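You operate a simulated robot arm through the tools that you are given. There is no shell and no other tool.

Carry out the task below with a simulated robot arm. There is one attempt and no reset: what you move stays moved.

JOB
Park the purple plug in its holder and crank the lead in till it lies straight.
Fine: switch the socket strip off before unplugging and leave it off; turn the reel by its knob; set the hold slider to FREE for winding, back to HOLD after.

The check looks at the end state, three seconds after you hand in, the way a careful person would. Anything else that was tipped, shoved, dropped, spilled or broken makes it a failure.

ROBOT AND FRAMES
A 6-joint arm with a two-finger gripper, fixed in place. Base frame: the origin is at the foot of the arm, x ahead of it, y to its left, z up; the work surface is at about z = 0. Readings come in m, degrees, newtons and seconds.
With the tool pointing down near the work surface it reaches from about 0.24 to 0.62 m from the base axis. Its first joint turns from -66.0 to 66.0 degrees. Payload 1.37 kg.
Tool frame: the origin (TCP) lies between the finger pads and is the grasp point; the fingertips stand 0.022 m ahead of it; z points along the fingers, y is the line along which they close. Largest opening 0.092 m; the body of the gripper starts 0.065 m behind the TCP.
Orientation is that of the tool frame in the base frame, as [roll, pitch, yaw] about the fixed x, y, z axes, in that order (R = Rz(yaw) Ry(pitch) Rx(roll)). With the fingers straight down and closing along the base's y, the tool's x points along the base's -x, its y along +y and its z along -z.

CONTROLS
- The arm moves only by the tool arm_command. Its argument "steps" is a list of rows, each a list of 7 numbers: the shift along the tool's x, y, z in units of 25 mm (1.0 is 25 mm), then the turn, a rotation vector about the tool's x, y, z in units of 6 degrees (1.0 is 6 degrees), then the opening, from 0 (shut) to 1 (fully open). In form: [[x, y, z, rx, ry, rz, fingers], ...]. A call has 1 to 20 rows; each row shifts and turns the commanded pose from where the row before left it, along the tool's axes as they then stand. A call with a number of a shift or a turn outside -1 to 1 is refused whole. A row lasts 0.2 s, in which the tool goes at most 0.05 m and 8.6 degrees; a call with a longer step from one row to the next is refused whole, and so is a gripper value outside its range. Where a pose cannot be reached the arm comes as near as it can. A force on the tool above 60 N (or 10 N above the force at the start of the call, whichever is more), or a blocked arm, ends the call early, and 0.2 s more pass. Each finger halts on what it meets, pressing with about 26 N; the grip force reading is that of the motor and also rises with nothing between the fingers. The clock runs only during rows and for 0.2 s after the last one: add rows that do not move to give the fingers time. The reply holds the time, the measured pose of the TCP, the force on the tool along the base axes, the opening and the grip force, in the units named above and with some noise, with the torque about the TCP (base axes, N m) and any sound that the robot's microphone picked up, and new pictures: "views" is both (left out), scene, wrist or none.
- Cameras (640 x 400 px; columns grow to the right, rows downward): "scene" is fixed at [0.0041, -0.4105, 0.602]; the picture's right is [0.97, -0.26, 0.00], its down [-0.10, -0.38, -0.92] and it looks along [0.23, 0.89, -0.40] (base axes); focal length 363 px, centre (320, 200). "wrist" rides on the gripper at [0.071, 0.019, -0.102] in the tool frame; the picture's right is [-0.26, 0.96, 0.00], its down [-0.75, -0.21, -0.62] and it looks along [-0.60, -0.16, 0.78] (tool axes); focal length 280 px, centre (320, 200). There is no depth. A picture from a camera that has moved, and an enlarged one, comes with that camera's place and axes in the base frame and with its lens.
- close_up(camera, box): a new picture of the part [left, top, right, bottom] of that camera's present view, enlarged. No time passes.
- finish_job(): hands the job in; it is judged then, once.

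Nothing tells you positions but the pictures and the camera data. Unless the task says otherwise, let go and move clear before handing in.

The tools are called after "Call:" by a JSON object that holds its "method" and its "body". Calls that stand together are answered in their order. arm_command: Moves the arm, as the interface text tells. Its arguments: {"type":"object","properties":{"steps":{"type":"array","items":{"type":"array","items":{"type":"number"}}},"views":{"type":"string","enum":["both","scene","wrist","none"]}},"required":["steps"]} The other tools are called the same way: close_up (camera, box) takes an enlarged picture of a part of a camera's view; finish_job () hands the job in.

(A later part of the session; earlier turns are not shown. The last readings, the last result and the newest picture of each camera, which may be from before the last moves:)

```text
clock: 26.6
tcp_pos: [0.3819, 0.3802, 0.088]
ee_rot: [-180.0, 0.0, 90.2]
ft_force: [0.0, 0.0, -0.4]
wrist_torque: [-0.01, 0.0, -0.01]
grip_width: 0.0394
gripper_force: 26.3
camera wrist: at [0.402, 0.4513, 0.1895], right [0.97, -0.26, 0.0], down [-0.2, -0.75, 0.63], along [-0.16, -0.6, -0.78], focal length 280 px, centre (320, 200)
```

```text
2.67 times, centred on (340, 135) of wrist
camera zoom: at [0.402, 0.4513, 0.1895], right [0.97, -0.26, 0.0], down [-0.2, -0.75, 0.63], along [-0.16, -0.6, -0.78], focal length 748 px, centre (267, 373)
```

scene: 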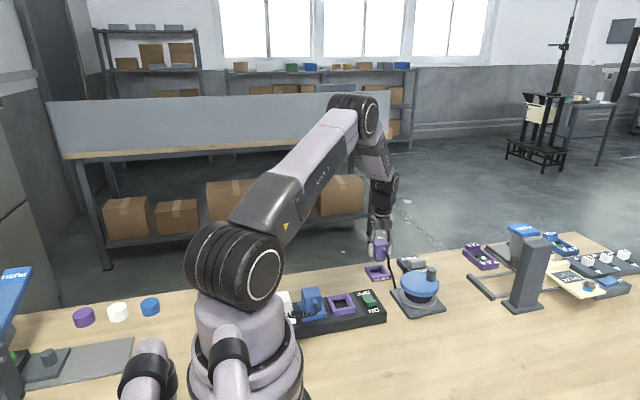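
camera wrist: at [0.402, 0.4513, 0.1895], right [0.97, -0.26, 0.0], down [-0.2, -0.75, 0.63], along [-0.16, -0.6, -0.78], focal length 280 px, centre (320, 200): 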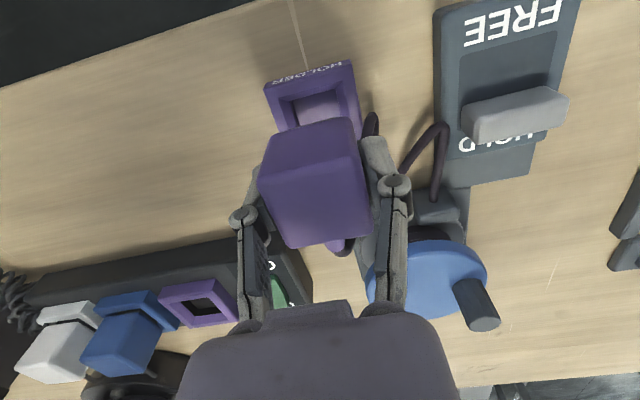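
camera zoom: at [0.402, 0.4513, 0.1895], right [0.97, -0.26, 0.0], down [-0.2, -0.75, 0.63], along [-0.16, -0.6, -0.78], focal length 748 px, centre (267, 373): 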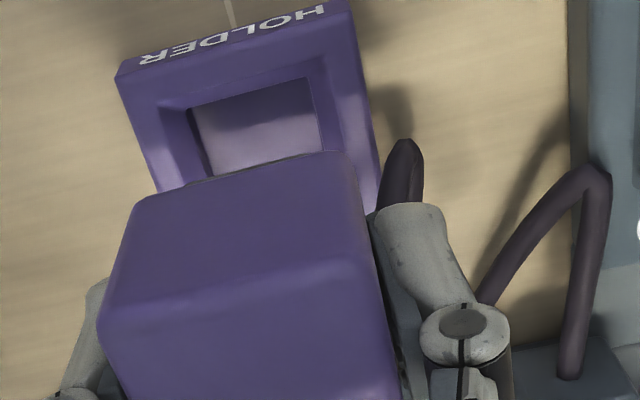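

The plug is aligned over the holder to about 1 mm. I'll lower it slowly into the recess.

Call:
{"method": "arm_command", "body": {"steps": [[0.03, 0.02, 0.2, 0, 0, 0, 0.3], [0, 0, 0.2, 0, 0, 0, 0.3], [0, 0, 0.2, 0, 0, 0, 0.3], [0, 0, 0.2, 0, 0, 0, 0.3], [0, 0, 0.1, 0, 0, 0, 0.3], [0, 0, 0, 0, 0, 0, 0.3]]}}

Call:
{"method": "close_up", "body": {"camera": "scene", "box": [350, 230, 430, 290]}}

Call:
{"method": "close_up", "body": {"camera": "wrist", "box": [220, 60, 460, 210]}}

```text
clock: 28.0
tcp_pos: [0.3822, 0.3807, 0.0647]
ee_rot: [-180.0, -0.1, 90.1]
ft_force: [0.3, 1.0, -1.0]
wrist_torque: [0.01, 0.01, -0.03]
grip_width: 0.0393
gripper_force: 25.8
camera wrist: at [0.4027, 0.4523, 0.1674], right [0.97, -0.26, 0.0], down [-0.2, -0.75, 0.62], along [-0.16, -0.6, -0.78], focal length 280 px, centre (320, 200)
```

scene: 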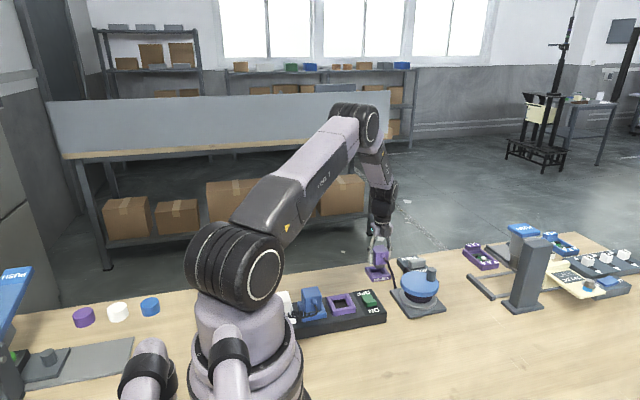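
wrist: 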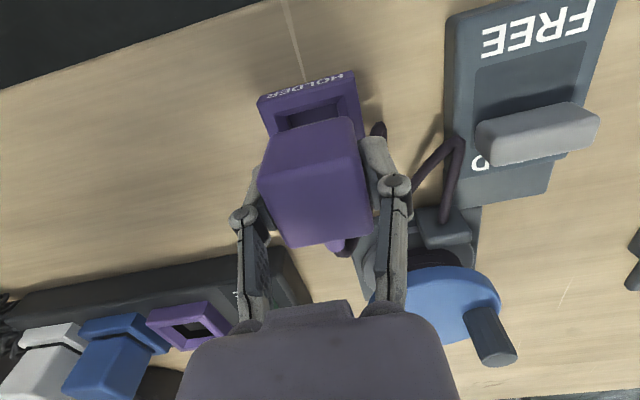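

```text
6.67 times, centred on (390, 260) of scene
camera zoom: at [0.0041, -0.4105, 0.602], right [0.97, -0.26, 0.0], down [-0.1, -0.38, -0.92], along [0.23, 0.89, -0.4], focal length 2423 px, centre (-147, -200)
```

zoom: 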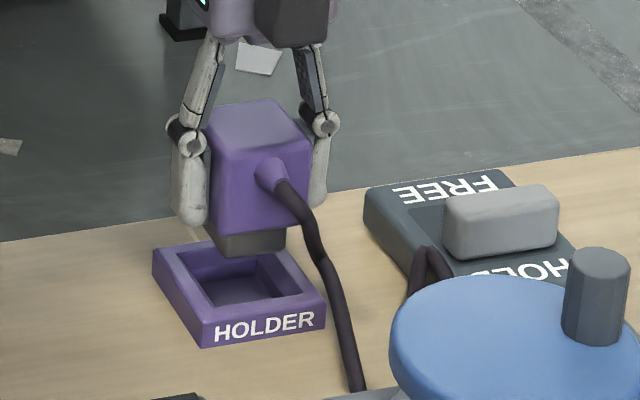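

```text
2.67 times, centred on (340, 135) of wrist
camera zoom: at [0.4027, 0.4523, 0.1674], right [0.97, -0.26, 0.0], down [-0.2, -0.75, 0.62], along [-0.16, -0.6, -0.78], focal length 748 px, centre (267, 373)
```

zoom: 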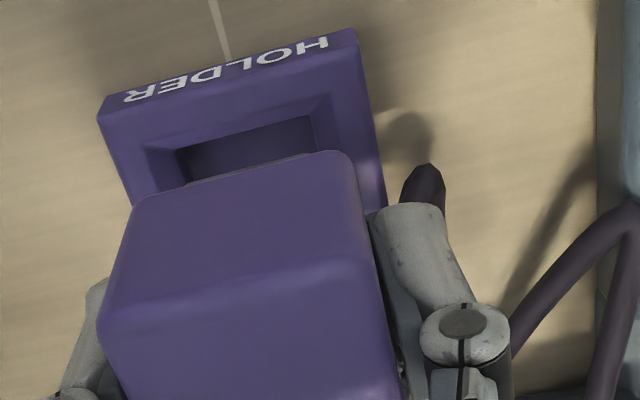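

There is still about 15 mm to go, and the loads are near zero. Continuing down.

Call:
{"method": "arm_command", "body": {"steps": [[0, 0, 0.2, 0, 0, 0, 0.3], [0, 0, 0.2, 0, 0, 0, 0.3], [0, 0, 0.12, 0, 0, 0, 0.3], [0, 0, 0.12, 0, 0, 0, 0.3], [0, 0, 0, 0, 0, 0, 0.3]]}}

Call:
{"method": "close_up", "body": {"camera": "scene", "box": [350, 230, 430, 290]}}

Call:
{"method": "close_up", "body": {"camera": "wrist", "box": [220, 60, 460, 210]}}

```text
clock: 29.2
tcp_pos: [0.383, 0.3815, 0.0493]
ee_rot: [-180.0, -0.1, 90.1]
ft_force: [-0.1, -0.1, 0.1]
wrist_torque: [0.03, 0.01, -0.02]
grip_width: 0.0391
gripper_force: 26.0
camera wrist: at [0.4027, 0.4525, 0.1513], right [0.97, -0.26, 0.0], down [-0.2, -0.75, 0.62], along [-0.16, -0.6, -0.78], focal length 280 px, centre (320, 200)
```

scene: 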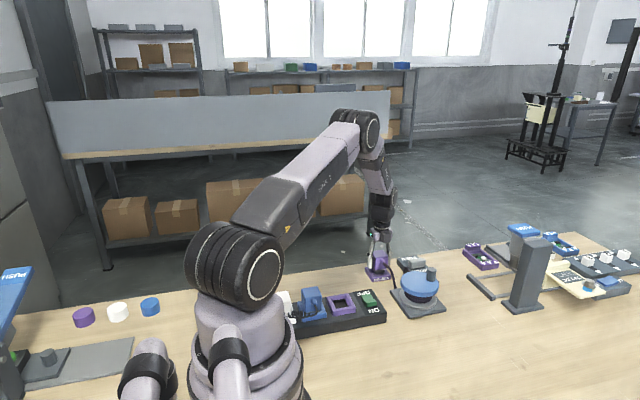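
wrist: 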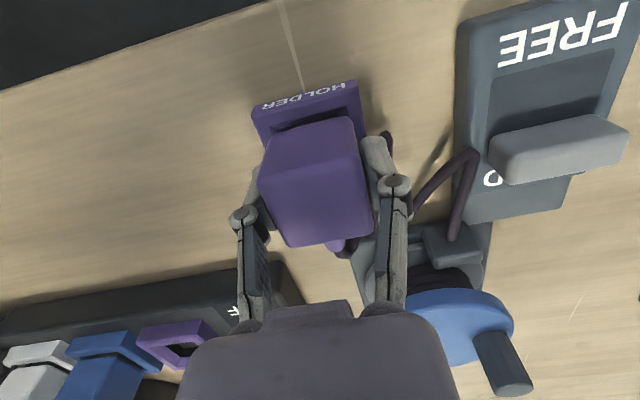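

```text
6.67 times, centred on (390, 260) of scene
camera zoom: at [0.0041, -0.4105, 0.602], right [0.97, -0.26, 0.0], down [-0.1, -0.38, -0.92], along [0.23, 0.89, -0.4], focal length 2423 px, centre (-147, -200)
```

zoom: 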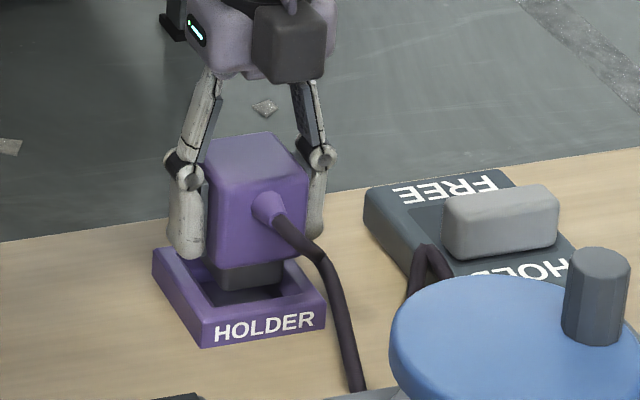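

```text
2.67 times, centred on (340, 135) of wrist
camera zoom: at [0.4027, 0.4525, 0.1513], right [0.97, -0.26, 0.0], down [-0.2, -0.75, 0.62], along [-0.16, -0.6, -0.78], focal length 748 px, centre (267, 373)
```

zoom: 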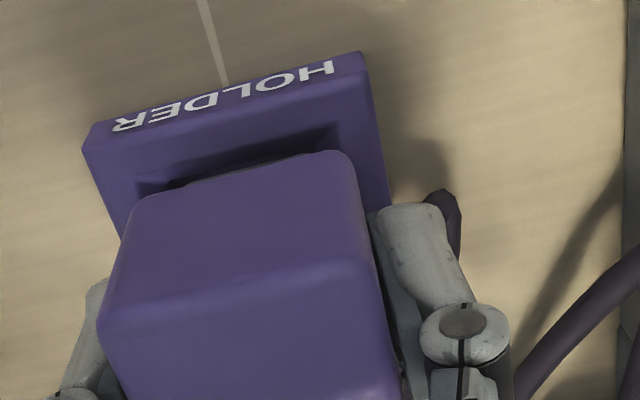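

The nub is just entering the recess and the load is still zero. I'll continue gently.

Call:
{"method": "arm_command", "body": {"steps": [[0, 0, 0.1, 0, 0, 0, 0.3], [0, 0, 0.1, 0, 0, 0, 0.3], [0, 0, 0.1, 0, 0, 0, 0.3], [0, 0, 0, 0, 0, 0, 0.3]], "views": "none"}}

Call:
{"method": "close_up", "body": {"camera": "scene", "box": [350, 230, 430, 290]}}

```text
clock: 30.2
tcp_pos: [0.3828, 0.3805, 0.0434]
ee_rot: [-180.0, 0.0, 90.1]
ft_force: [-2.8, -9.1, 20.2]
wrist_torque: [-0.13, 0.04, 0.02]
grip_width: 0.0396
gripper_force: 26.2
```

```text
6.67 times, centred on (390, 260) of scene
camera zoom: at [0.004, -0.4106, 0.602], right [0.97, -0.26, 0.0], down [-0.1, -0.38, -0.92], along [0.23, 0.89, -0.4], focal length 2423 px, centre (-147, -200)
```

zoom: 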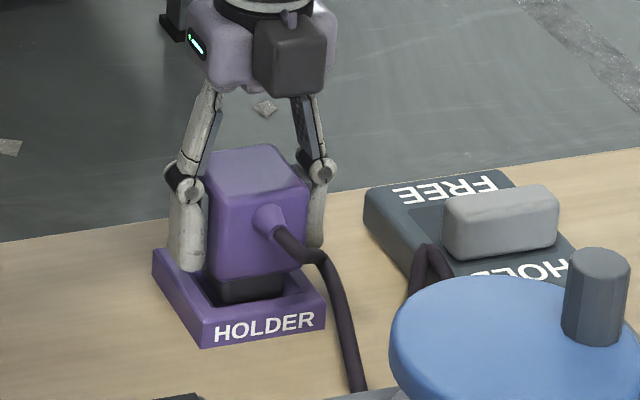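

It has touched at 20 N up, with −9 N in y, so the nub is probably riding the +y wall of the recess. I'll shift 1.5 mm toward −y and see whether it drops in.

Call:
{"method": "arm_command", "body": {"steps": [[-0.04, -0.01, 0, 0, 0, 0, 0.3], [-0.03, 0, 0, 0, 0, 0, 0.3], [0, 0, 0.06, 0, 0, 0, 0.3], [0, 0, 0, 0, 0, 0, 0.3]], "views": "none"}}

Call:
{"method": "close_up", "body": {"camera": "scene", "box": [350, 230, 430, 290]}}

Call:
{"method": "close_up", "body": {"camera": "wrist", "box": [220, 60, 460, 210]}}

```text
clock: 31.2
tcp_pos: [0.3819, 0.3784, 0.0394]
ee_rot: [-179.9, 0.0, 90.2]
ft_force: [-2.3, -0.4, -1.2]
wrist_torque: [0.0, 0.07, -0.01]
grip_width: 0.0392
gripper_force: 26.7
```

```text
6.67 times, centred on (390, 260) of scene
camera zoom: at [0.0041, -0.4105, 0.602], right [0.97, -0.26, 0.0], down [-0.1, -0.38, -0.92], along [0.23, 0.89, -0.4], focal length 2423 px, centre (-147, -200)
```

zoom: 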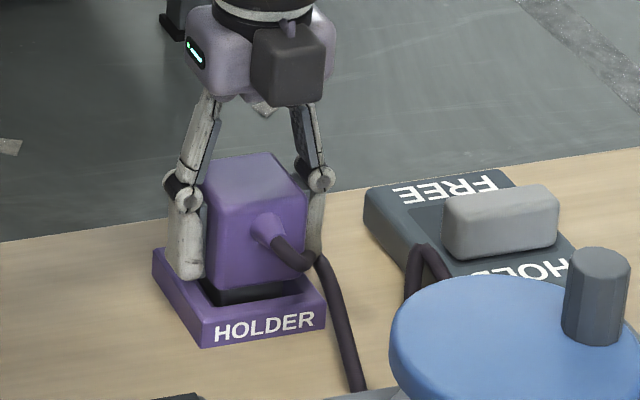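

```text
2.67 times, centred on (340, 135) of wrist
camera zoom: at [0.402, 0.4505, 0.1421], right [0.97, -0.26, 0.0], down [-0.2, -0.75, 0.63], along [-0.16, -0.6, -0.78], focal length 748 px, centre (267, 373)
```

zoom: 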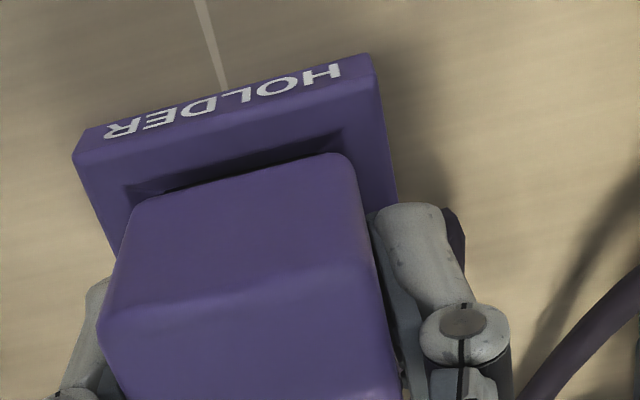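

It dropped in with no load. I'll continue down in small steps and stop at any contact.

Call:
{"method": "arm_command", "body": {"steps": [[0, 0, 0.06, 0, 0, 0, 0.3], [0, 0, 0.06, 0, 0, 0, 0.3], [0, 0, 0.0, 0, 0, 0, 0.3]], "views": "none"}}

Call:
{"method": "close_up", "body": {"camera": "scene", "box": [350, 230, 430, 290]}}

```text
clock: 32.0
tcp_pos: [0.3805, 0.378, 0.0378]
ee_rot: [-179.9, 0.0, 90.0]
ft_force: [-6.3, -0.9, -1.3]
wrist_torque: [-0.04, 0.15, -0.1]
grip_width: 0.039
gripper_force: 26.4
```

```text
6.67 times, centred on (390, 260) of scene
camera zoom: at [0.0041, -0.4105, 0.602], right [0.97, -0.26, 0.0], down [-0.1, -0.38, -0.92], along [0.23, 0.89, -0.4], focal length 2423 px, centre (-147, -200)
```

zoom: 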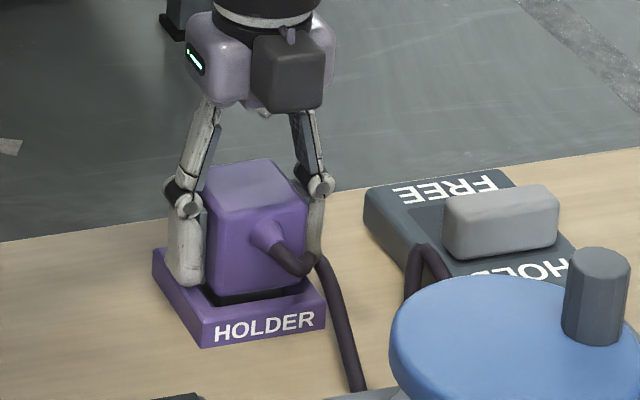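

It is nearly seated, with a small −x load. I'll ease 1 mm toward −x and go a bit lower.

Call:
{"method": "arm_command", "body": {"steps": [[0, -0.04, 0, 0, 0, 0, 0.3], [0, 0, 0.06, 0, 0, 0, 0.3], [0, 0, 0.06, 0, 0, 0, 0.3], [0, 0, 0.0, 0, 0, 0, 0.3]], "views": "none"}}

Call:
{"method": "close_up", "body": {"camera": "scene", "box": [350, 230, 430, 290]}}

Call:
{"method": "close_up", "body": {"camera": "wrist", "box": [220, 60, 460, 210]}}

```text
clock: 33.0
tcp_pos: [0.3822, 0.3794, 0.0341]
ee_rot: [179.8, 0.0, 90.1]
ft_force: [-5.5, -5.0, 21.6]
wrist_torque: [-0.13, 0.22, -0.02]
grip_width: 0.0396
gripper_force: 26.2
```

```text
6.67 times, centred on (390, 260) of scene
camera zoom: at [0.004, -0.4106, 0.602], right [0.97, -0.26, 0.0], down [-0.1, -0.38, -0.92], along [0.23, 0.89, -0.4], focal length 2423 px, centre (-147, -200)
```

zoom: 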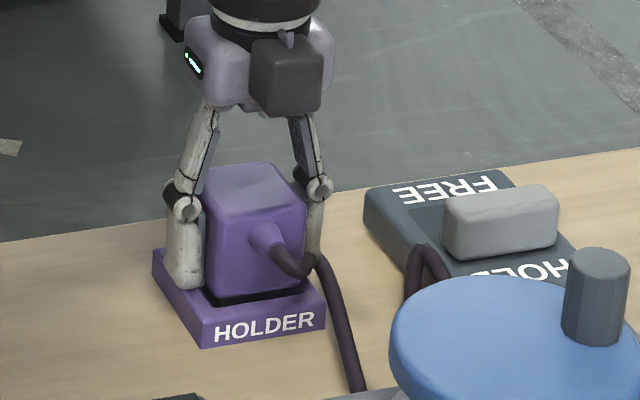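

```text
2.67 times, centred on (340, 135) of wrist
camera zoom: at [0.4017, 0.451, 0.1377], right [0.97, -0.26, 0.0], down [-0.2, -0.76, 0.62], along [-0.16, -0.6, -0.78], focal length 748 px, centre (267, 373)
```

zoom: 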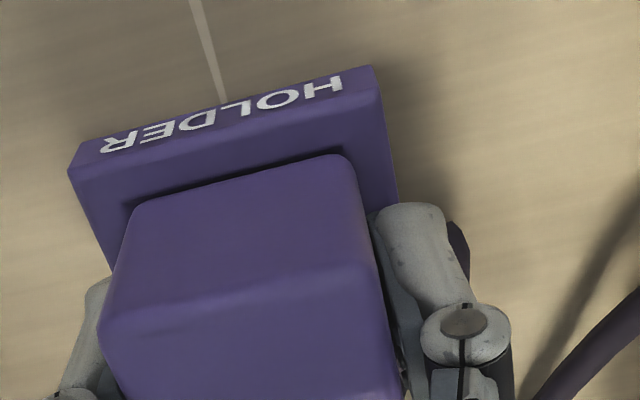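

This matches how it sat in the strip, with only a thin gap, and there is 21 N up against the floor. I'll open the fingers and check that it stays.

Call:
{"method": "arm_command", "body": {"steps": [[0, 0, 0, 0, 0, 0, 0.45], [0, 0, 0, 0, 0, 0, 0.5], [0, 0, 0, 0, 0, 0, 0.55], [0, 0, 0, 0, 0, 0, 0.6], [0, 0, 0, 0, 0, 0, 0.6]]}}

Call:
{"method": "close_up", "body": {"camera": "scene", "box": [350, 230, 430, 290]}}

Call:
{"method": "close_up", "body": {"camera": "wrist", "box": [220, 60, 540, 260]}}

```text
clock: 34.2
tcp_pos: [0.3812, 0.379, 0.0332]
ee_rot: [180.0, 0.0, 90.1]
ft_force: [-0.7, 0.0, 0.8]
wrist_torque: [-0.01, 0.0, 0.03]
grip_width: 0.0552
gripper_force: 0.0
camera wrist: at [0.4013, 0.4505, 0.1361], right [0.97, -0.26, 0.0], down [-0.2, -0.75, 0.62], along [-0.16, -0.6, -0.78], focal length 280 px, centre (320, 200)
```

scene: 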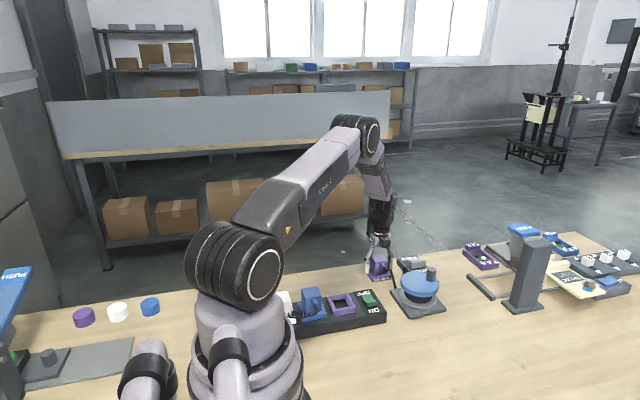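
wrist: 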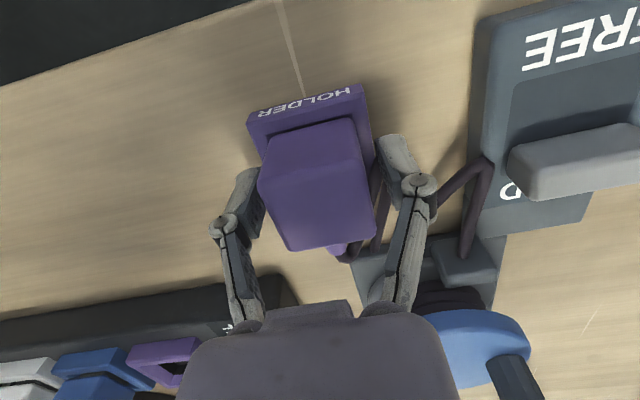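

```text
6.67 times, centred on (390, 260) of scene
camera zoom: at [0.0041, -0.4105, 0.602], right [0.97, -0.26, 0.0], down [-0.1, -0.38, -0.92], along [0.23, 0.89, -0.4], focal length 2423 px, centre (-147, -200)
```

zoom: 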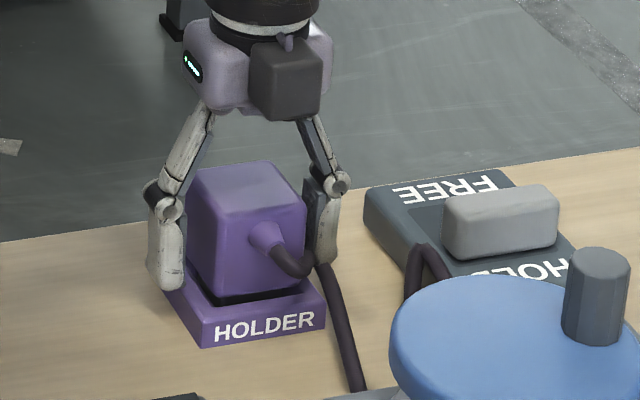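

```text
2.00 times, centred on (380, 160) of wrist
camera zoom: at [0.4013, 0.4505, 0.1361], right [0.97, -0.26, 0.0], down [-0.2, -0.75, 0.62], along [-0.16, -0.6, -0.78], focal length 561 px, centre (200, 280)
```

zoom: 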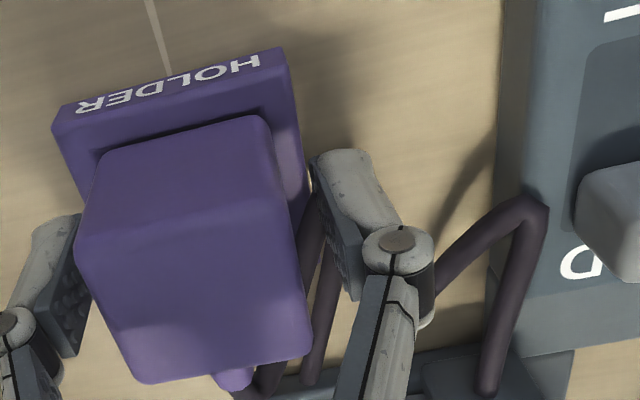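

The plug sits level in the holder. I'll raise the gripper straight up, clear of plug and lead.

Call:
{"method": "arm_command", "body": {"steps": [[0, 0, -0.3, 0, 0, 0, 0.6], [0, 0, -0.4, 0, 0, 0, 0.6], [0, 0, -0.6, 0, 0, 0, 0.6], [0, 0, -0.8, 0, 0, 0, 0.6], [0, 0, -1, 0, 0, 0, 0.6], [0, 0, -1, 0, 0, 0, 0.6], [0, 0, -1, 0, 0, 0, 0.6], [0, 0, 0, 0, 0, 0, 0.6]]}}

Call:
{"method": "close_up", "body": {"camera": "scene", "box": [350, 230, 450, 320]}}

Call:
{"method": "close_up", "body": {"camera": "wrist", "box": [220, 0, 540, 200]}}

```text
clock: 36.0
tcp_pos: [0.3806, 0.3789, 0.1634]
ee_rot: [-180.0, 0.0, 90.1]
ft_force: [0.1, 0.0, 0.2]
wrist_torque: [0.01, 0.0, 0.02]
grip_width: 0.0551
gripper_force: 0.1
camera wrist: at [0.4015, 0.4508, 0.2648], right [0.97, -0.26, 0.0], down [-0.2, -0.75, 0.63], along [-0.16, -0.6, -0.78], focal length 280 px, centre (320, 200)
```

scene: 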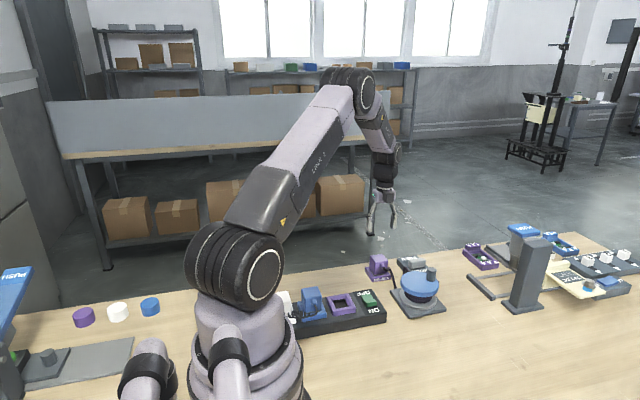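
wrist: 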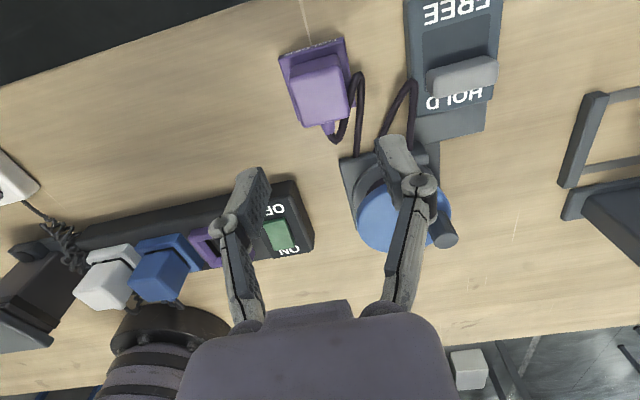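

```text
4.44 times, centred on (400, 275) of scene
camera zoom: at [0.0041, -0.4105, 0.602], right [0.97, -0.26, 0.0], down [-0.1, -0.38, -0.92], along [0.23, 0.89, -0.4], focal length 1615 px, centre (-36, -133)
```

zoom: 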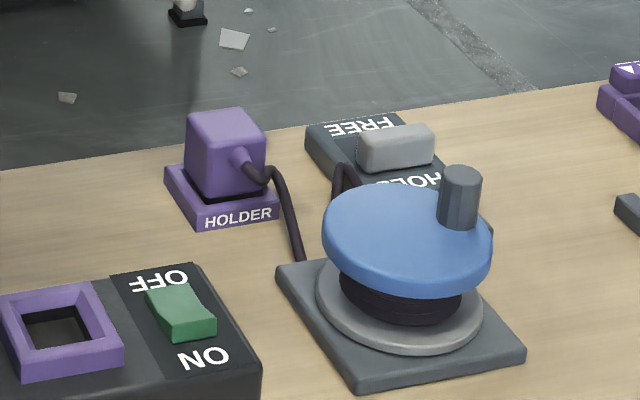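

```text
2.00 times, centred on (380, 100) of wrist
camera zoom: at [0.4015, 0.4508, 0.2648], right [0.97, -0.26, 0.0], down [-0.2, -0.75, 0.63], along [-0.16, -0.6, -0.78], focal length 561 px, centre (200, 400)
```

zoom: 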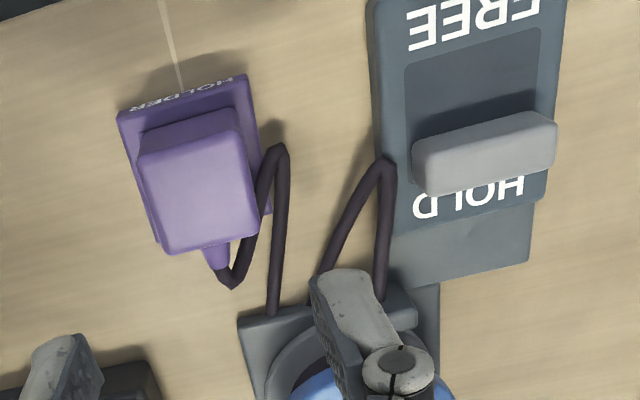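

The plug is parked upright. The slider knob is at about (0.492, 0.363), long in x and thin in y, and FREE is toward +y. I'll turn the tool so its fingers close along y and hover over the knob.

Call:
{"method": "arm_command", "body": {"steps": [[0, 0, 0, 0, 0, -1, 0.6], [0, 0, 0, 0, 0, -1, 0.6], [0, 0, 0, 0, 0, -1, 0.6], [0, 0, 0, 0, 0, -1, 0.6], [0, 0, 0, 0, 0, -1, 0.6], [0, 0, 0, 0, 0, -1, 0.6], [0, 0, 0, 0, 0, -1, 0.6], [0, 0, 0, 0, 0, -1, 0.6], [0, 0, 0, 0, 0, -1, 0.6], [0, 0, 0, 0, 0, -1, 0.6], [0, 0, 0, 0, 0, -1, 0.6], [0, 0, 0, 0, 0, -1, 0.6], [0, 0, 0, 0, 0, -1, 0.6], [0, 0, 0, 0, 0, -1, 0.6], [0, 0, 0, 0, 0, -1, 0.6], [-1, -0.15, 0.3, 0, 0, 0, 0.45], [-1, -0.15, 0.3, 0, 0, 0, 0.45], [-1, -0.15, 0.3, 0, 0, 0, 0.45], [-1, -0.15, 0.3, 0, 0, 0, 0.45], [0, 0, 0, 0, 0, 0, 0.45]]}}

Call:
{"method": "close_up", "body": {"camera": "wrist", "box": [160, 40, 480, 240]}}

Call:
{"method": "close_up", "body": {"camera": "scene", "box": [350, 220, 470, 320]}}

```text
clock: 40.2
tcp_pos: [0.4802, 0.3637, 0.1317]
ee_rot: [180.0, -0.1, -179.7]
ft_force: [-0.3, -0.5, 1.1]
wrist_torque: [0.03, -0.03, 0.03]
grip_width: 0.0417
gripper_force: 0.1
camera wrist: at [0.4118, 0.3833, 0.2342], right [0.26, 0.97, 0.0], down [0.75, -0.2, 0.62], along [0.6, -0.16, -0.78], focal length 280 px, centre (320, 200)
```

scene: 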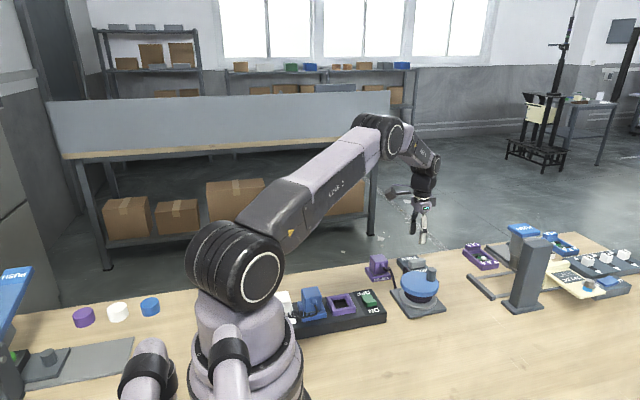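
wrist: 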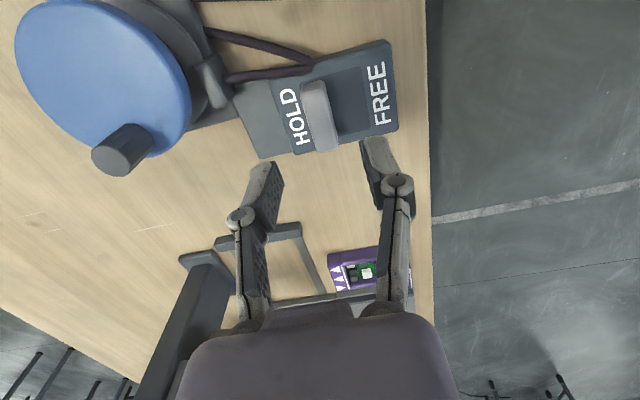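

```text
2.00 times, centred on (320, 140) of wrist
camera zoom: at [0.4118, 0.3833, 0.2342], right [0.26, 0.97, 0.0], down [0.75, -0.2, 0.62], along [0.6, -0.16, -0.78], focal length 561 px, centre (320, 320)
```

zoom: 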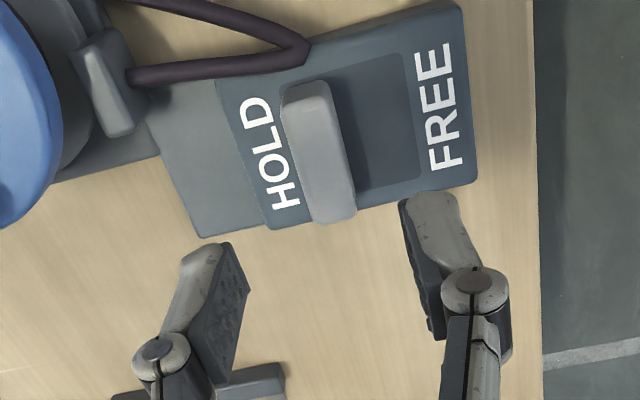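

```text
4.00 times, centred on (410, 270) of scene
camera zoom: at [0.0041, -0.4105, 0.602], right [0.97, -0.26, 0.0], down [-0.1, -0.38, -0.92], along [0.23, 0.89, -0.4], focal length 1454 px, centre (-40, -80)
```

zoom: 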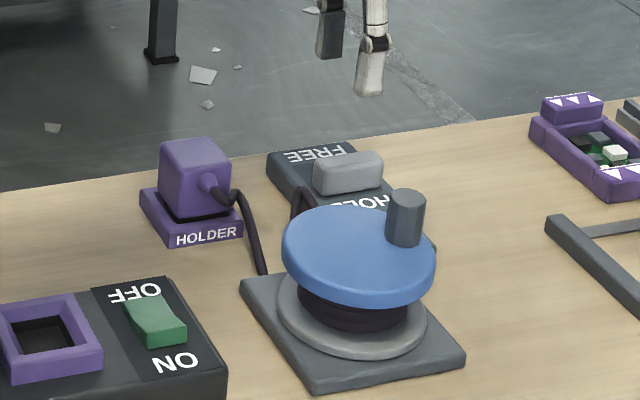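

The knob's top is at z ≈ 0.035, centred at (0.486, 0.3625), and the slot runs to about y 0.397. I'll descend with the fingers straddling it in y, clear of the lead.

Call:
{"method": "arm_command", "body": {"steps": [[-0.08, -0.05, 0.8, 0, 0, 0, 0.45], [0, 0, 0.8, 0, 0, 0, 0.45], [0, 0, 0.8, 0, 0, 0, 0.45], [0, 0, 0.5, 0, 0, 0, 0.45], [0, 0, 0.25, 0, 0, 0, 0.45], [0, 0, 0.12, 0, 0, 0, 0.45], [0, 0, 0, 0, 0, 0, 0.45]]}}

Call:
{"method": "close_up", "body": {"camera": "wrist", "box": [160, 40, 480, 240]}}

Call:
{"method": "close_up", "body": {"camera": "scene", "box": [350, 220, 470, 320]}}

```text
clock: 41.8
tcp_pos: [0.4825, 0.3638, 0.0498]
ee_rot: [180.0, 0.0, -179.9]
ft_force: [-0.2, 0.4, 1.2]
wrist_torque: [0.0, -0.01, 0.0]
grip_width: 0.0414
gripper_force: 0.0
camera wrist: at [0.4131, 0.3828, 0.1522], right [0.26, 0.97, 0.0], down [0.75, -0.2, 0.62], along [0.6, -0.16, -0.78], focal length 280 px, centre (320, 200)
```

scene: 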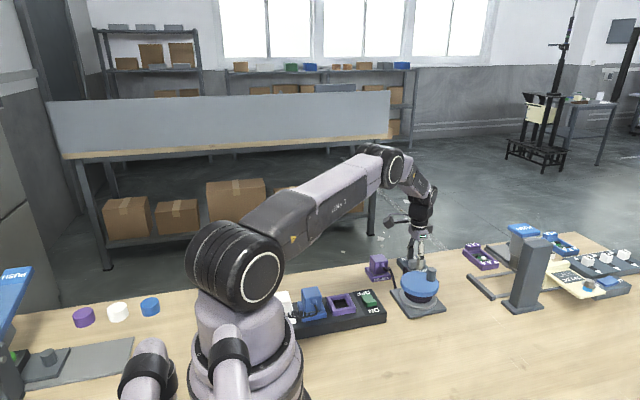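
wrist: 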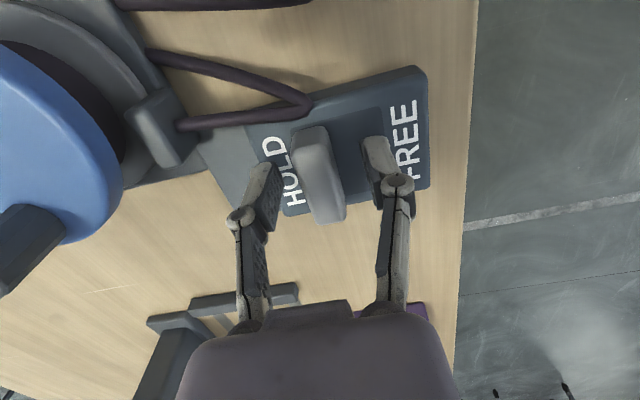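

```text
2.00 times, centred on (320, 140) of wrist
camera zoom: at [0.4131, 0.3828, 0.1522], right [0.26, 0.97, 0.0], down [0.75, -0.2, 0.62], along [0.6, -0.16, -0.78], focal length 561 px, centre (320, 320)
```

zoom: 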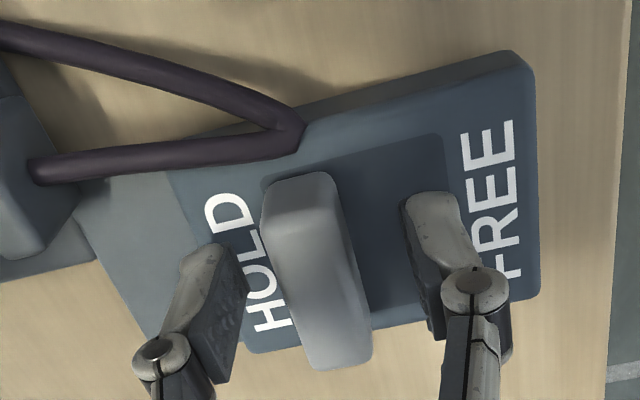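

```text
4.00 times, centred on (410, 270) of scene
camera zoom: at [0.0041, -0.4105, 0.602], right [0.97, -0.26, 0.0], down [-0.1, -0.38, -0.92], along [0.23, 0.89, -0.4], focal length 1454 px, centre (-40, -80)
```

zoom: 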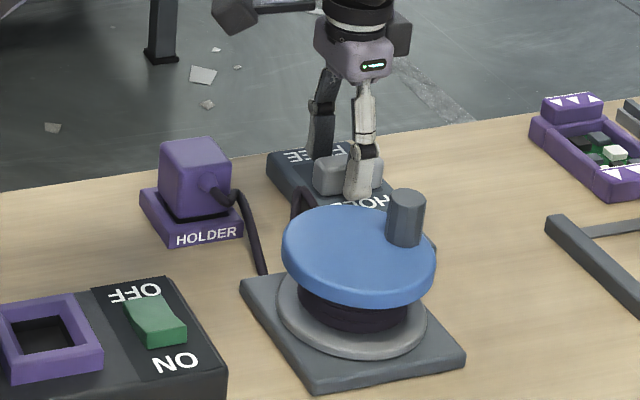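

The fingers straddle the knob with the lead clear to −x. I'll lower 2 mm and close on it.

Call:
{"method": "arm_command", "body": {"steps": [[0, 0, 0.1, 0, 0, 0, 0.45], [0, -0.04, 0, 0, 0, 0, 0.3], [0, 0, 0, 0, 0, 0, 0.2], [0, 0, 0, 0, 0, 0, 0.1], [0, 0, 0, 0, 0, 0, 0.1], [0, 0, 0, 0, 0, 0, 0.1]], "views": "none"}}

Call:
{"method": "close_up", "body": {"camera": "wrist", "box": [160, 40, 480, 240]}}

```text
clock: 43.2
tcp_pos: [0.4816, 0.3623, 0.0461]
ee_rot: [-180.0, 0.0, -179.9]
ft_force: [0.9, 0.0, -1.7]
wrist_torque: [-0.01, -0.06, -0.08]
grip_width: 0.0177
gripper_force: 28.2
```

```text
2.00 times, centred on (320, 140) of wrist
camera zoom: at [0.4132, 0.3815, 0.1496], right [0.26, 0.97, 0.0], down [0.75, -0.2, 0.62], along [0.6, -0.16, -0.78], focal length 561 px, centre (320, 320)
```

zoom: 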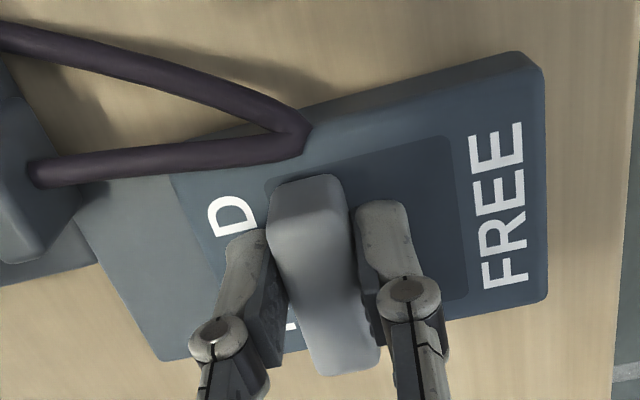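

The knob is held at a width of 17.7 mm. I'll slide it along +y in small steps to FREE.

Call:
{"method": "arm_command", "body": {"steps": [[0, 0.15, 0, 0, 0, 0, 0.1], [0, 0.15, 0, 0, 0, 0, 0.1], [0, 0.15, 0, 0, 0, 0, 0.1], [0, 0.15, 0, 0, 0, 0, 0.1], [0, 0.15, 0, 0, 0, 0, 0.1], [0, 0.12, 0, 0, 0, 0, 0.1], [0, 0, 0, 0, 0, 0, 0.1]], "views": "none"}}

Call:
{"method": "close_up", "body": {"camera": "wrist", "box": [160, 40, 480, 240]}}

```text
clock: 44.8
tcp_pos: [0.4835, 0.3842, 0.0482]
ee_rot: [180.0, 0.0, -179.9]
ft_force: [-3.5, 0.8, 0.2]
wrist_torque: [0.05, 0.26, -0.14]
grip_width: 0.0177
gripper_force: 28.7
```

```text
2.00 times, centred on (320, 140) of wrist
camera zoom: at [0.4133, 0.4038, 0.1496], right [0.26, 0.97, 0.0], down [0.75, -0.2, 0.62], along [0.6, -0.16, -0.78], focal length 561 px, centre (320, 320)
```

zoom: 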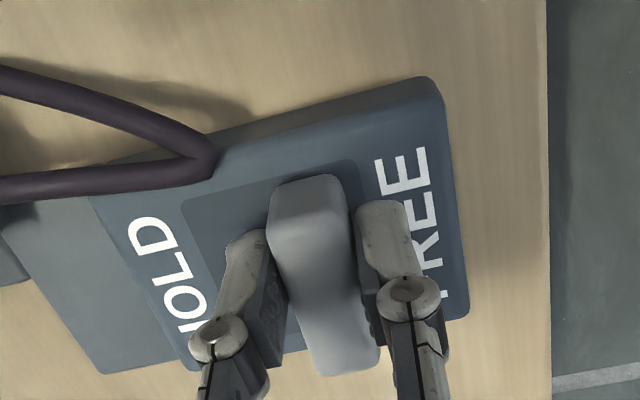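

It moved 22 mm, with a few mm of slot left. I'll continue to the end stop.

Call:
{"method": "arm_command", "body": {"steps": [[0, 0.08, 0, 0, 0, 0, 0.1], [0, 0.08, 0, 0, 0, 0, 0.1], [0, 0.08, 0, 0, 0, 0, 0.1], [0, 0, 0, 0, 0, 0, 0.1]], "views": "none"}}

Call:
{"method": "close_up", "body": {"camera": "wrist", "box": [160, 40, 480, 240]}}

```text
clock: 45.8
tcp_pos: [0.4831, 0.389, 0.0472]
ee_rot: [-179.7, -0.1, -179.9]
ft_force: [-9.4, -20.8, 8.1]
wrist_torque: [-0.5, 0.03, 0.02]
grip_width: 0.0177
gripper_force: 27.8
```

```text
2.00 times, centred on (320, 140) of wrist
camera zoom: at [0.4136, 0.4079, 0.1497], right [0.26, 0.97, -0.01], down [0.76, -0.2, 0.62], along [0.6, -0.17, -0.78], focal length 561 px, centre (320, 320)
```

zoom: 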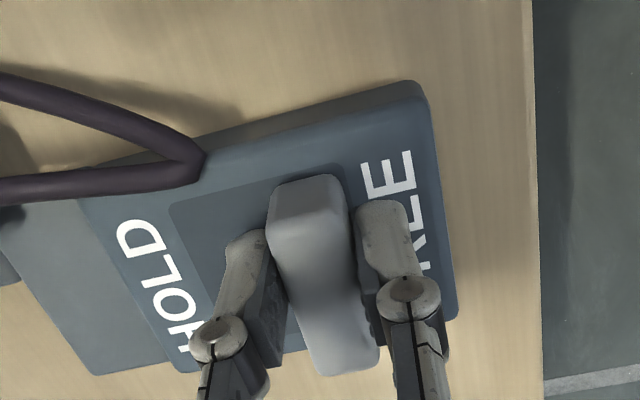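

It reached the end stop: −21 N in y, knob at y ≈ 0.389, which is FREE. I'll relax, open and rise, then look at the reel.

Call:
{"method": "arm_command", "body": {"steps": [[0, -0.06, 0, 0, 0, 0, 0.1], [0, 0, 0, 0, 0, 0, 0.3], [0, 0, 0, 0, 0, 0, 0.4], [0, 0, 0, 0, 0, 0, 0.4], [0, 0, -0.5, 0, 0, 0, 0.4], [0, 0, -1, 0, 0, 0, 0.4], [0, 0, -1, 0, 0, 0, 0.4], [0, 0, -1, 0, 0, 0, 0.4], [0.6, -1, -0.7, 0, 0, 0, 0.4], [0.6, -1, 0, 0, 0, 0, 0.4], [0.6, -1, 0, 0, 0, 0, 0.4], [0.6, -1, 0, 0, 0, 0, 0.4], [0.6, -1, 0, 0, 0, 0, 0.4], [0, 0, 0, 0, 0, 0, 0.4]]}}

Call:
{"method": "close_up", "body": {"camera": "wrist", "box": [160, 0, 480, 200]}}

Call:
{"method": "close_up", "body": {"camera": "scene", "box": [350, 230, 470, 320]}}

```text
clock: 48.8
tcp_pos: [0.4071, 0.2637, 0.1527]
ee_rot: [180.0, 0.0, -179.8]
ft_force: [0.5, 0.7, -0.5]
wrist_torque: [-0.02, 0.01, 0.0]
grip_width: 0.0365
gripper_force: 0.2
camera wrist: at [0.3384, 0.2824, 0.255], right [0.26, 0.97, 0.0], down [0.75, -0.2, 0.63], along [0.6, -0.16, -0.78], focal length 280 px, centre (320, 200)
```

scene: 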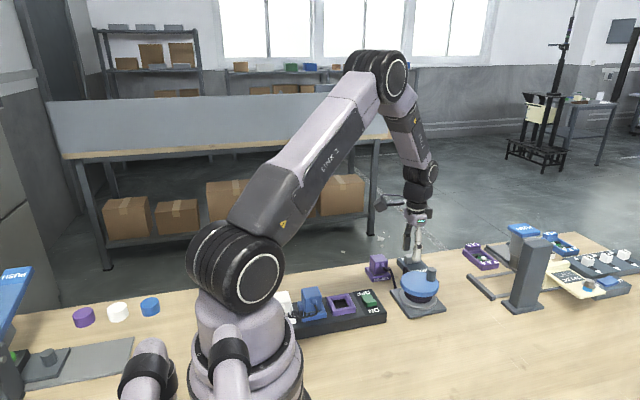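
wrist: 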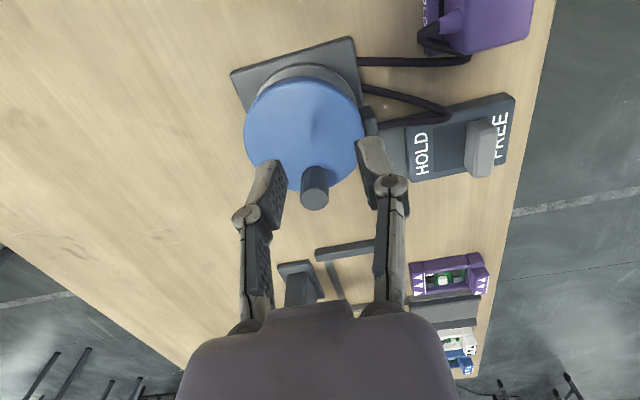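

```text
2.00 times, centred on (320, 100) of wrist
camera zoom: at [0.3384, 0.2824, 0.255], right [0.26, 0.97, 0.0], down [0.75, -0.2, 0.63], along [0.6, -0.16, -0.78], focal length 561 px, centre (320, 400)
```

zoom: 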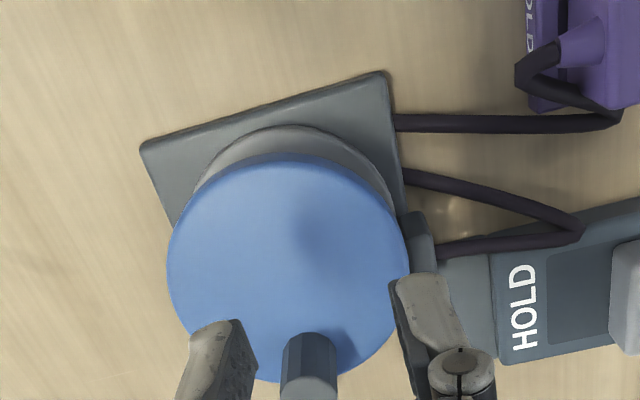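

```text
4.44 times, centred on (410, 275) of scene
camera zoom: at [0.0041, -0.4105, 0.602], right [0.97, -0.26, 0.0], down [-0.1, -0.38, -0.92], along [0.23, 0.89, -0.4], focal length 1615 px, centre (-80, -133)
```

zoom: 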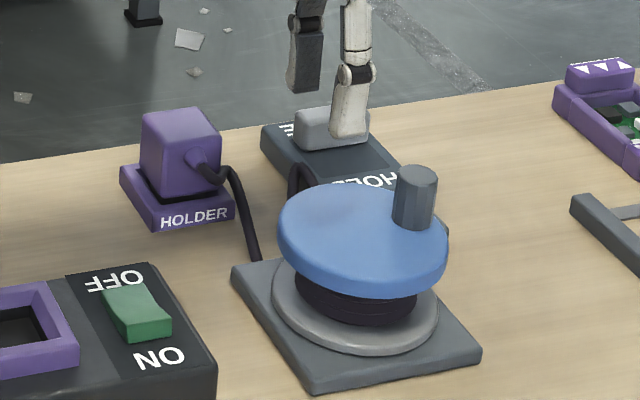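

The slider is at FREE. The reel is centred near (0.427, 0.246), and its knob stands at about (0.463, 0.244) on the +x side. I'll move above the knob with the fingers open for a more accurate fix.

Call:
{"method": "arm_command", "body": {"steps": [[-0.6, -0.2, 0.1, 0, 0, 0, 0.5], [-0.6, -0.2, 0.1, 0, 0, 0, 0.5], [-0.6, -0.2, 0.1, 0, 0, 0, 0.5], [-0.44, -0.19, 0.1, 0, 0, 0, 0.5], [0, 0, 0, 0, 0, 0, 0.5]]}}

Call:
{"method": "close_up", "body": {"camera": "wrist", "box": [160, 0, 480, 200]}}

Call:
{"method": "close_up", "body": {"camera": "scene", "box": [370, 230, 470, 320]}}

```text
clock: 50.0
tcp_pos: [0.4641, 0.2444, 0.1412]
ee_rot: [-180.0, 0.0, -179.9]
ft_force: [-0.2, 0.5, 0.6]
wrist_torque: [-0.02, 0.0, 0.02]
grip_width: 0.0459
gripper_force: 0.0
camera wrist: at [0.395, 0.263, 0.2446], right [0.26, 0.97, 0.0], down [0.75, -0.2, 0.62], along [0.6, -0.16, -0.78], focal length 280 px, centre (320, 200)
```

scene: 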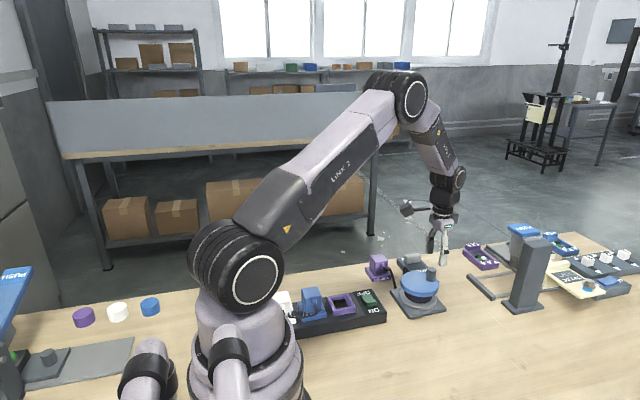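
wrist: 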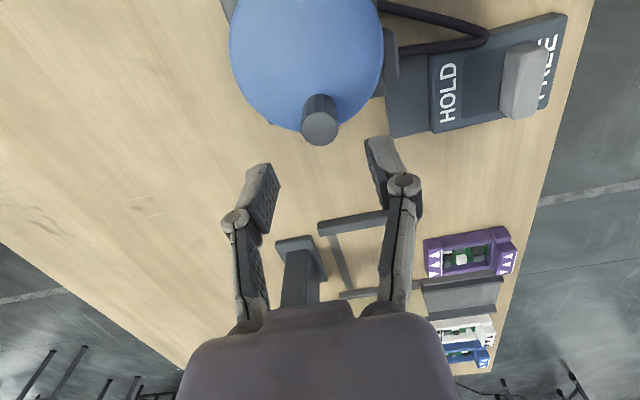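

```text
2.00 times, centred on (320, 100) of wrist
camera zoom: at [0.395, 0.263, 0.2446], right [0.26, 0.97, 0.0], down [0.75, -0.2, 0.62], along [0.6, -0.16, -0.78], focal length 561 px, centre (320, 400)
```

zoom: 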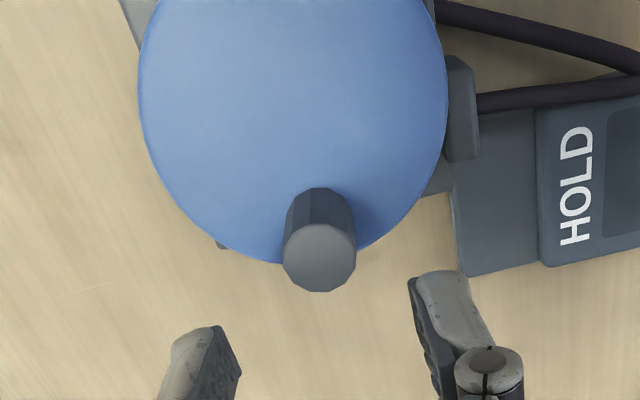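

```text
4.44 times, centred on (420, 275) of scene
camera zoom: at [0.0041, -0.4105, 0.602], right [0.97, -0.26, 0.0], down [-0.1, -0.38, -0.92], along [0.23, 0.89, -0.4], focal length 1615 px, centre (-124, -133)
```

zoom: 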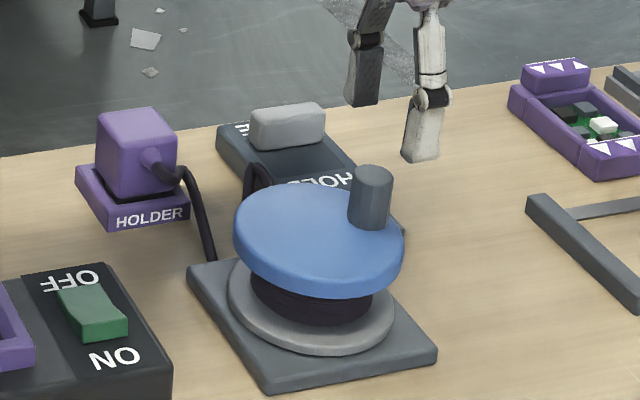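

The knob is about 21 mm across, at (0.463, 0.2445), with its top at z ≈ 0.087 and the disc top at about 0.052. I'll come down around it with the tips about 10 mm above the disc.

Call:
{"method": "arm_command", "body": {"steps": [[0.04, 0, 0.6, 0, 0, 0, 0.5], [0, 0, 0.6, 0, 0, 0, 0.5], [0, 0, 0.5, 0, 0, 0, 0.5], [0, 0, 0.4, 0, 0, 0, 0.5], [0, 0, 0.15, 0, 0, 0, 0.5], [0, 0, 0, 0, 0, 0, 0.5]]}}

Call:
{"method": "close_up", "body": {"camera": "wrist", "box": [160, 40, 480, 240]}}

Call:
{"method": "close_up", "body": {"camera": "scene", "box": [370, 230, 470, 320]}}

```text
clock: 51.4
tcp_pos: [0.4637, 0.2442, 0.0861]
ee_rot: [-180.0, 0.0, -180.0]
ft_force: [-0.4, -0.6, -0.5]
wrist_torque: [0.01, 0.0, 0.02]
grip_width: 0.0458
gripper_force: 0.1
camera wrist: at [0.3939, 0.2629, 0.1881], right [0.26, 0.97, 0.0], down [0.75, -0.2, 0.62], along [0.6, -0.16, -0.78], focal length 280 px, centre (320, 200)
```

scene: 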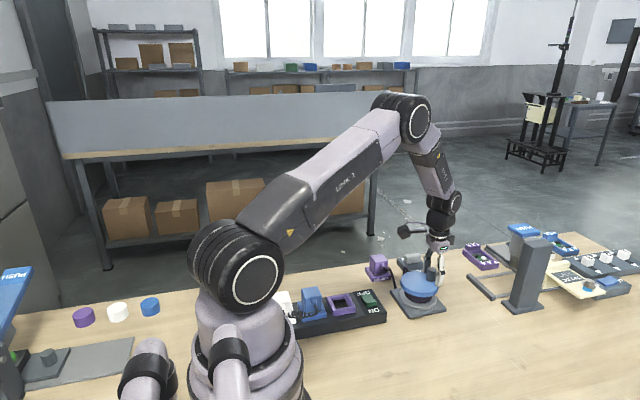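
wrist: 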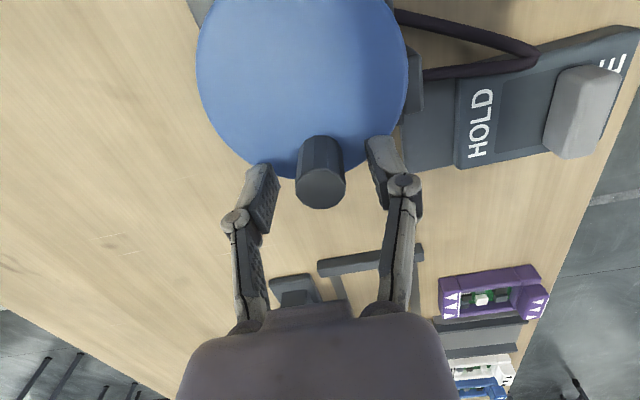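

```text
2.00 times, centred on (320, 140) of wrist
camera zoom: at [0.3939, 0.2629, 0.1881], right [0.26, 0.97, 0.0], down [0.75, -0.2, 0.62], along [0.6, -0.16, -0.78], focal length 561 px, centre (320, 320)
```

zoom: 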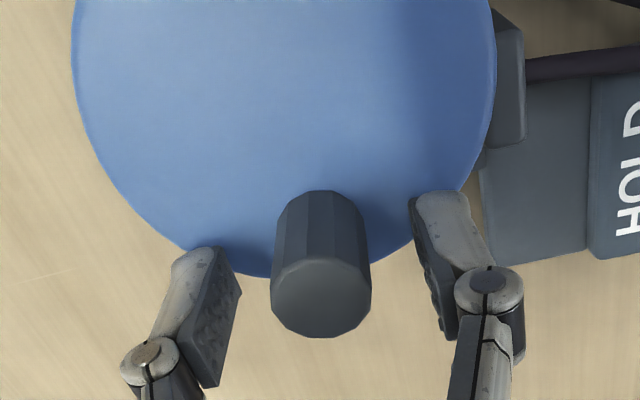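

```text
4.44 times, centred on (420, 275) of scene
camera zoom: at [0.0041, -0.4105, 0.602], right [0.97, -0.26, 0.0], down [-0.1, -0.38, -0.92], along [0.23, 0.89, -0.4], focal length 1615 px, centre (-124, -133)
```

zoom: 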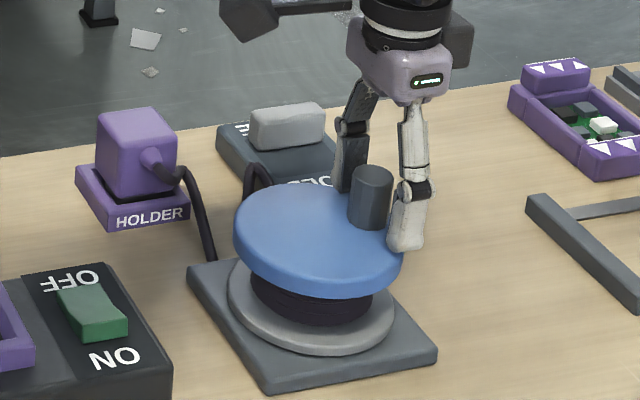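

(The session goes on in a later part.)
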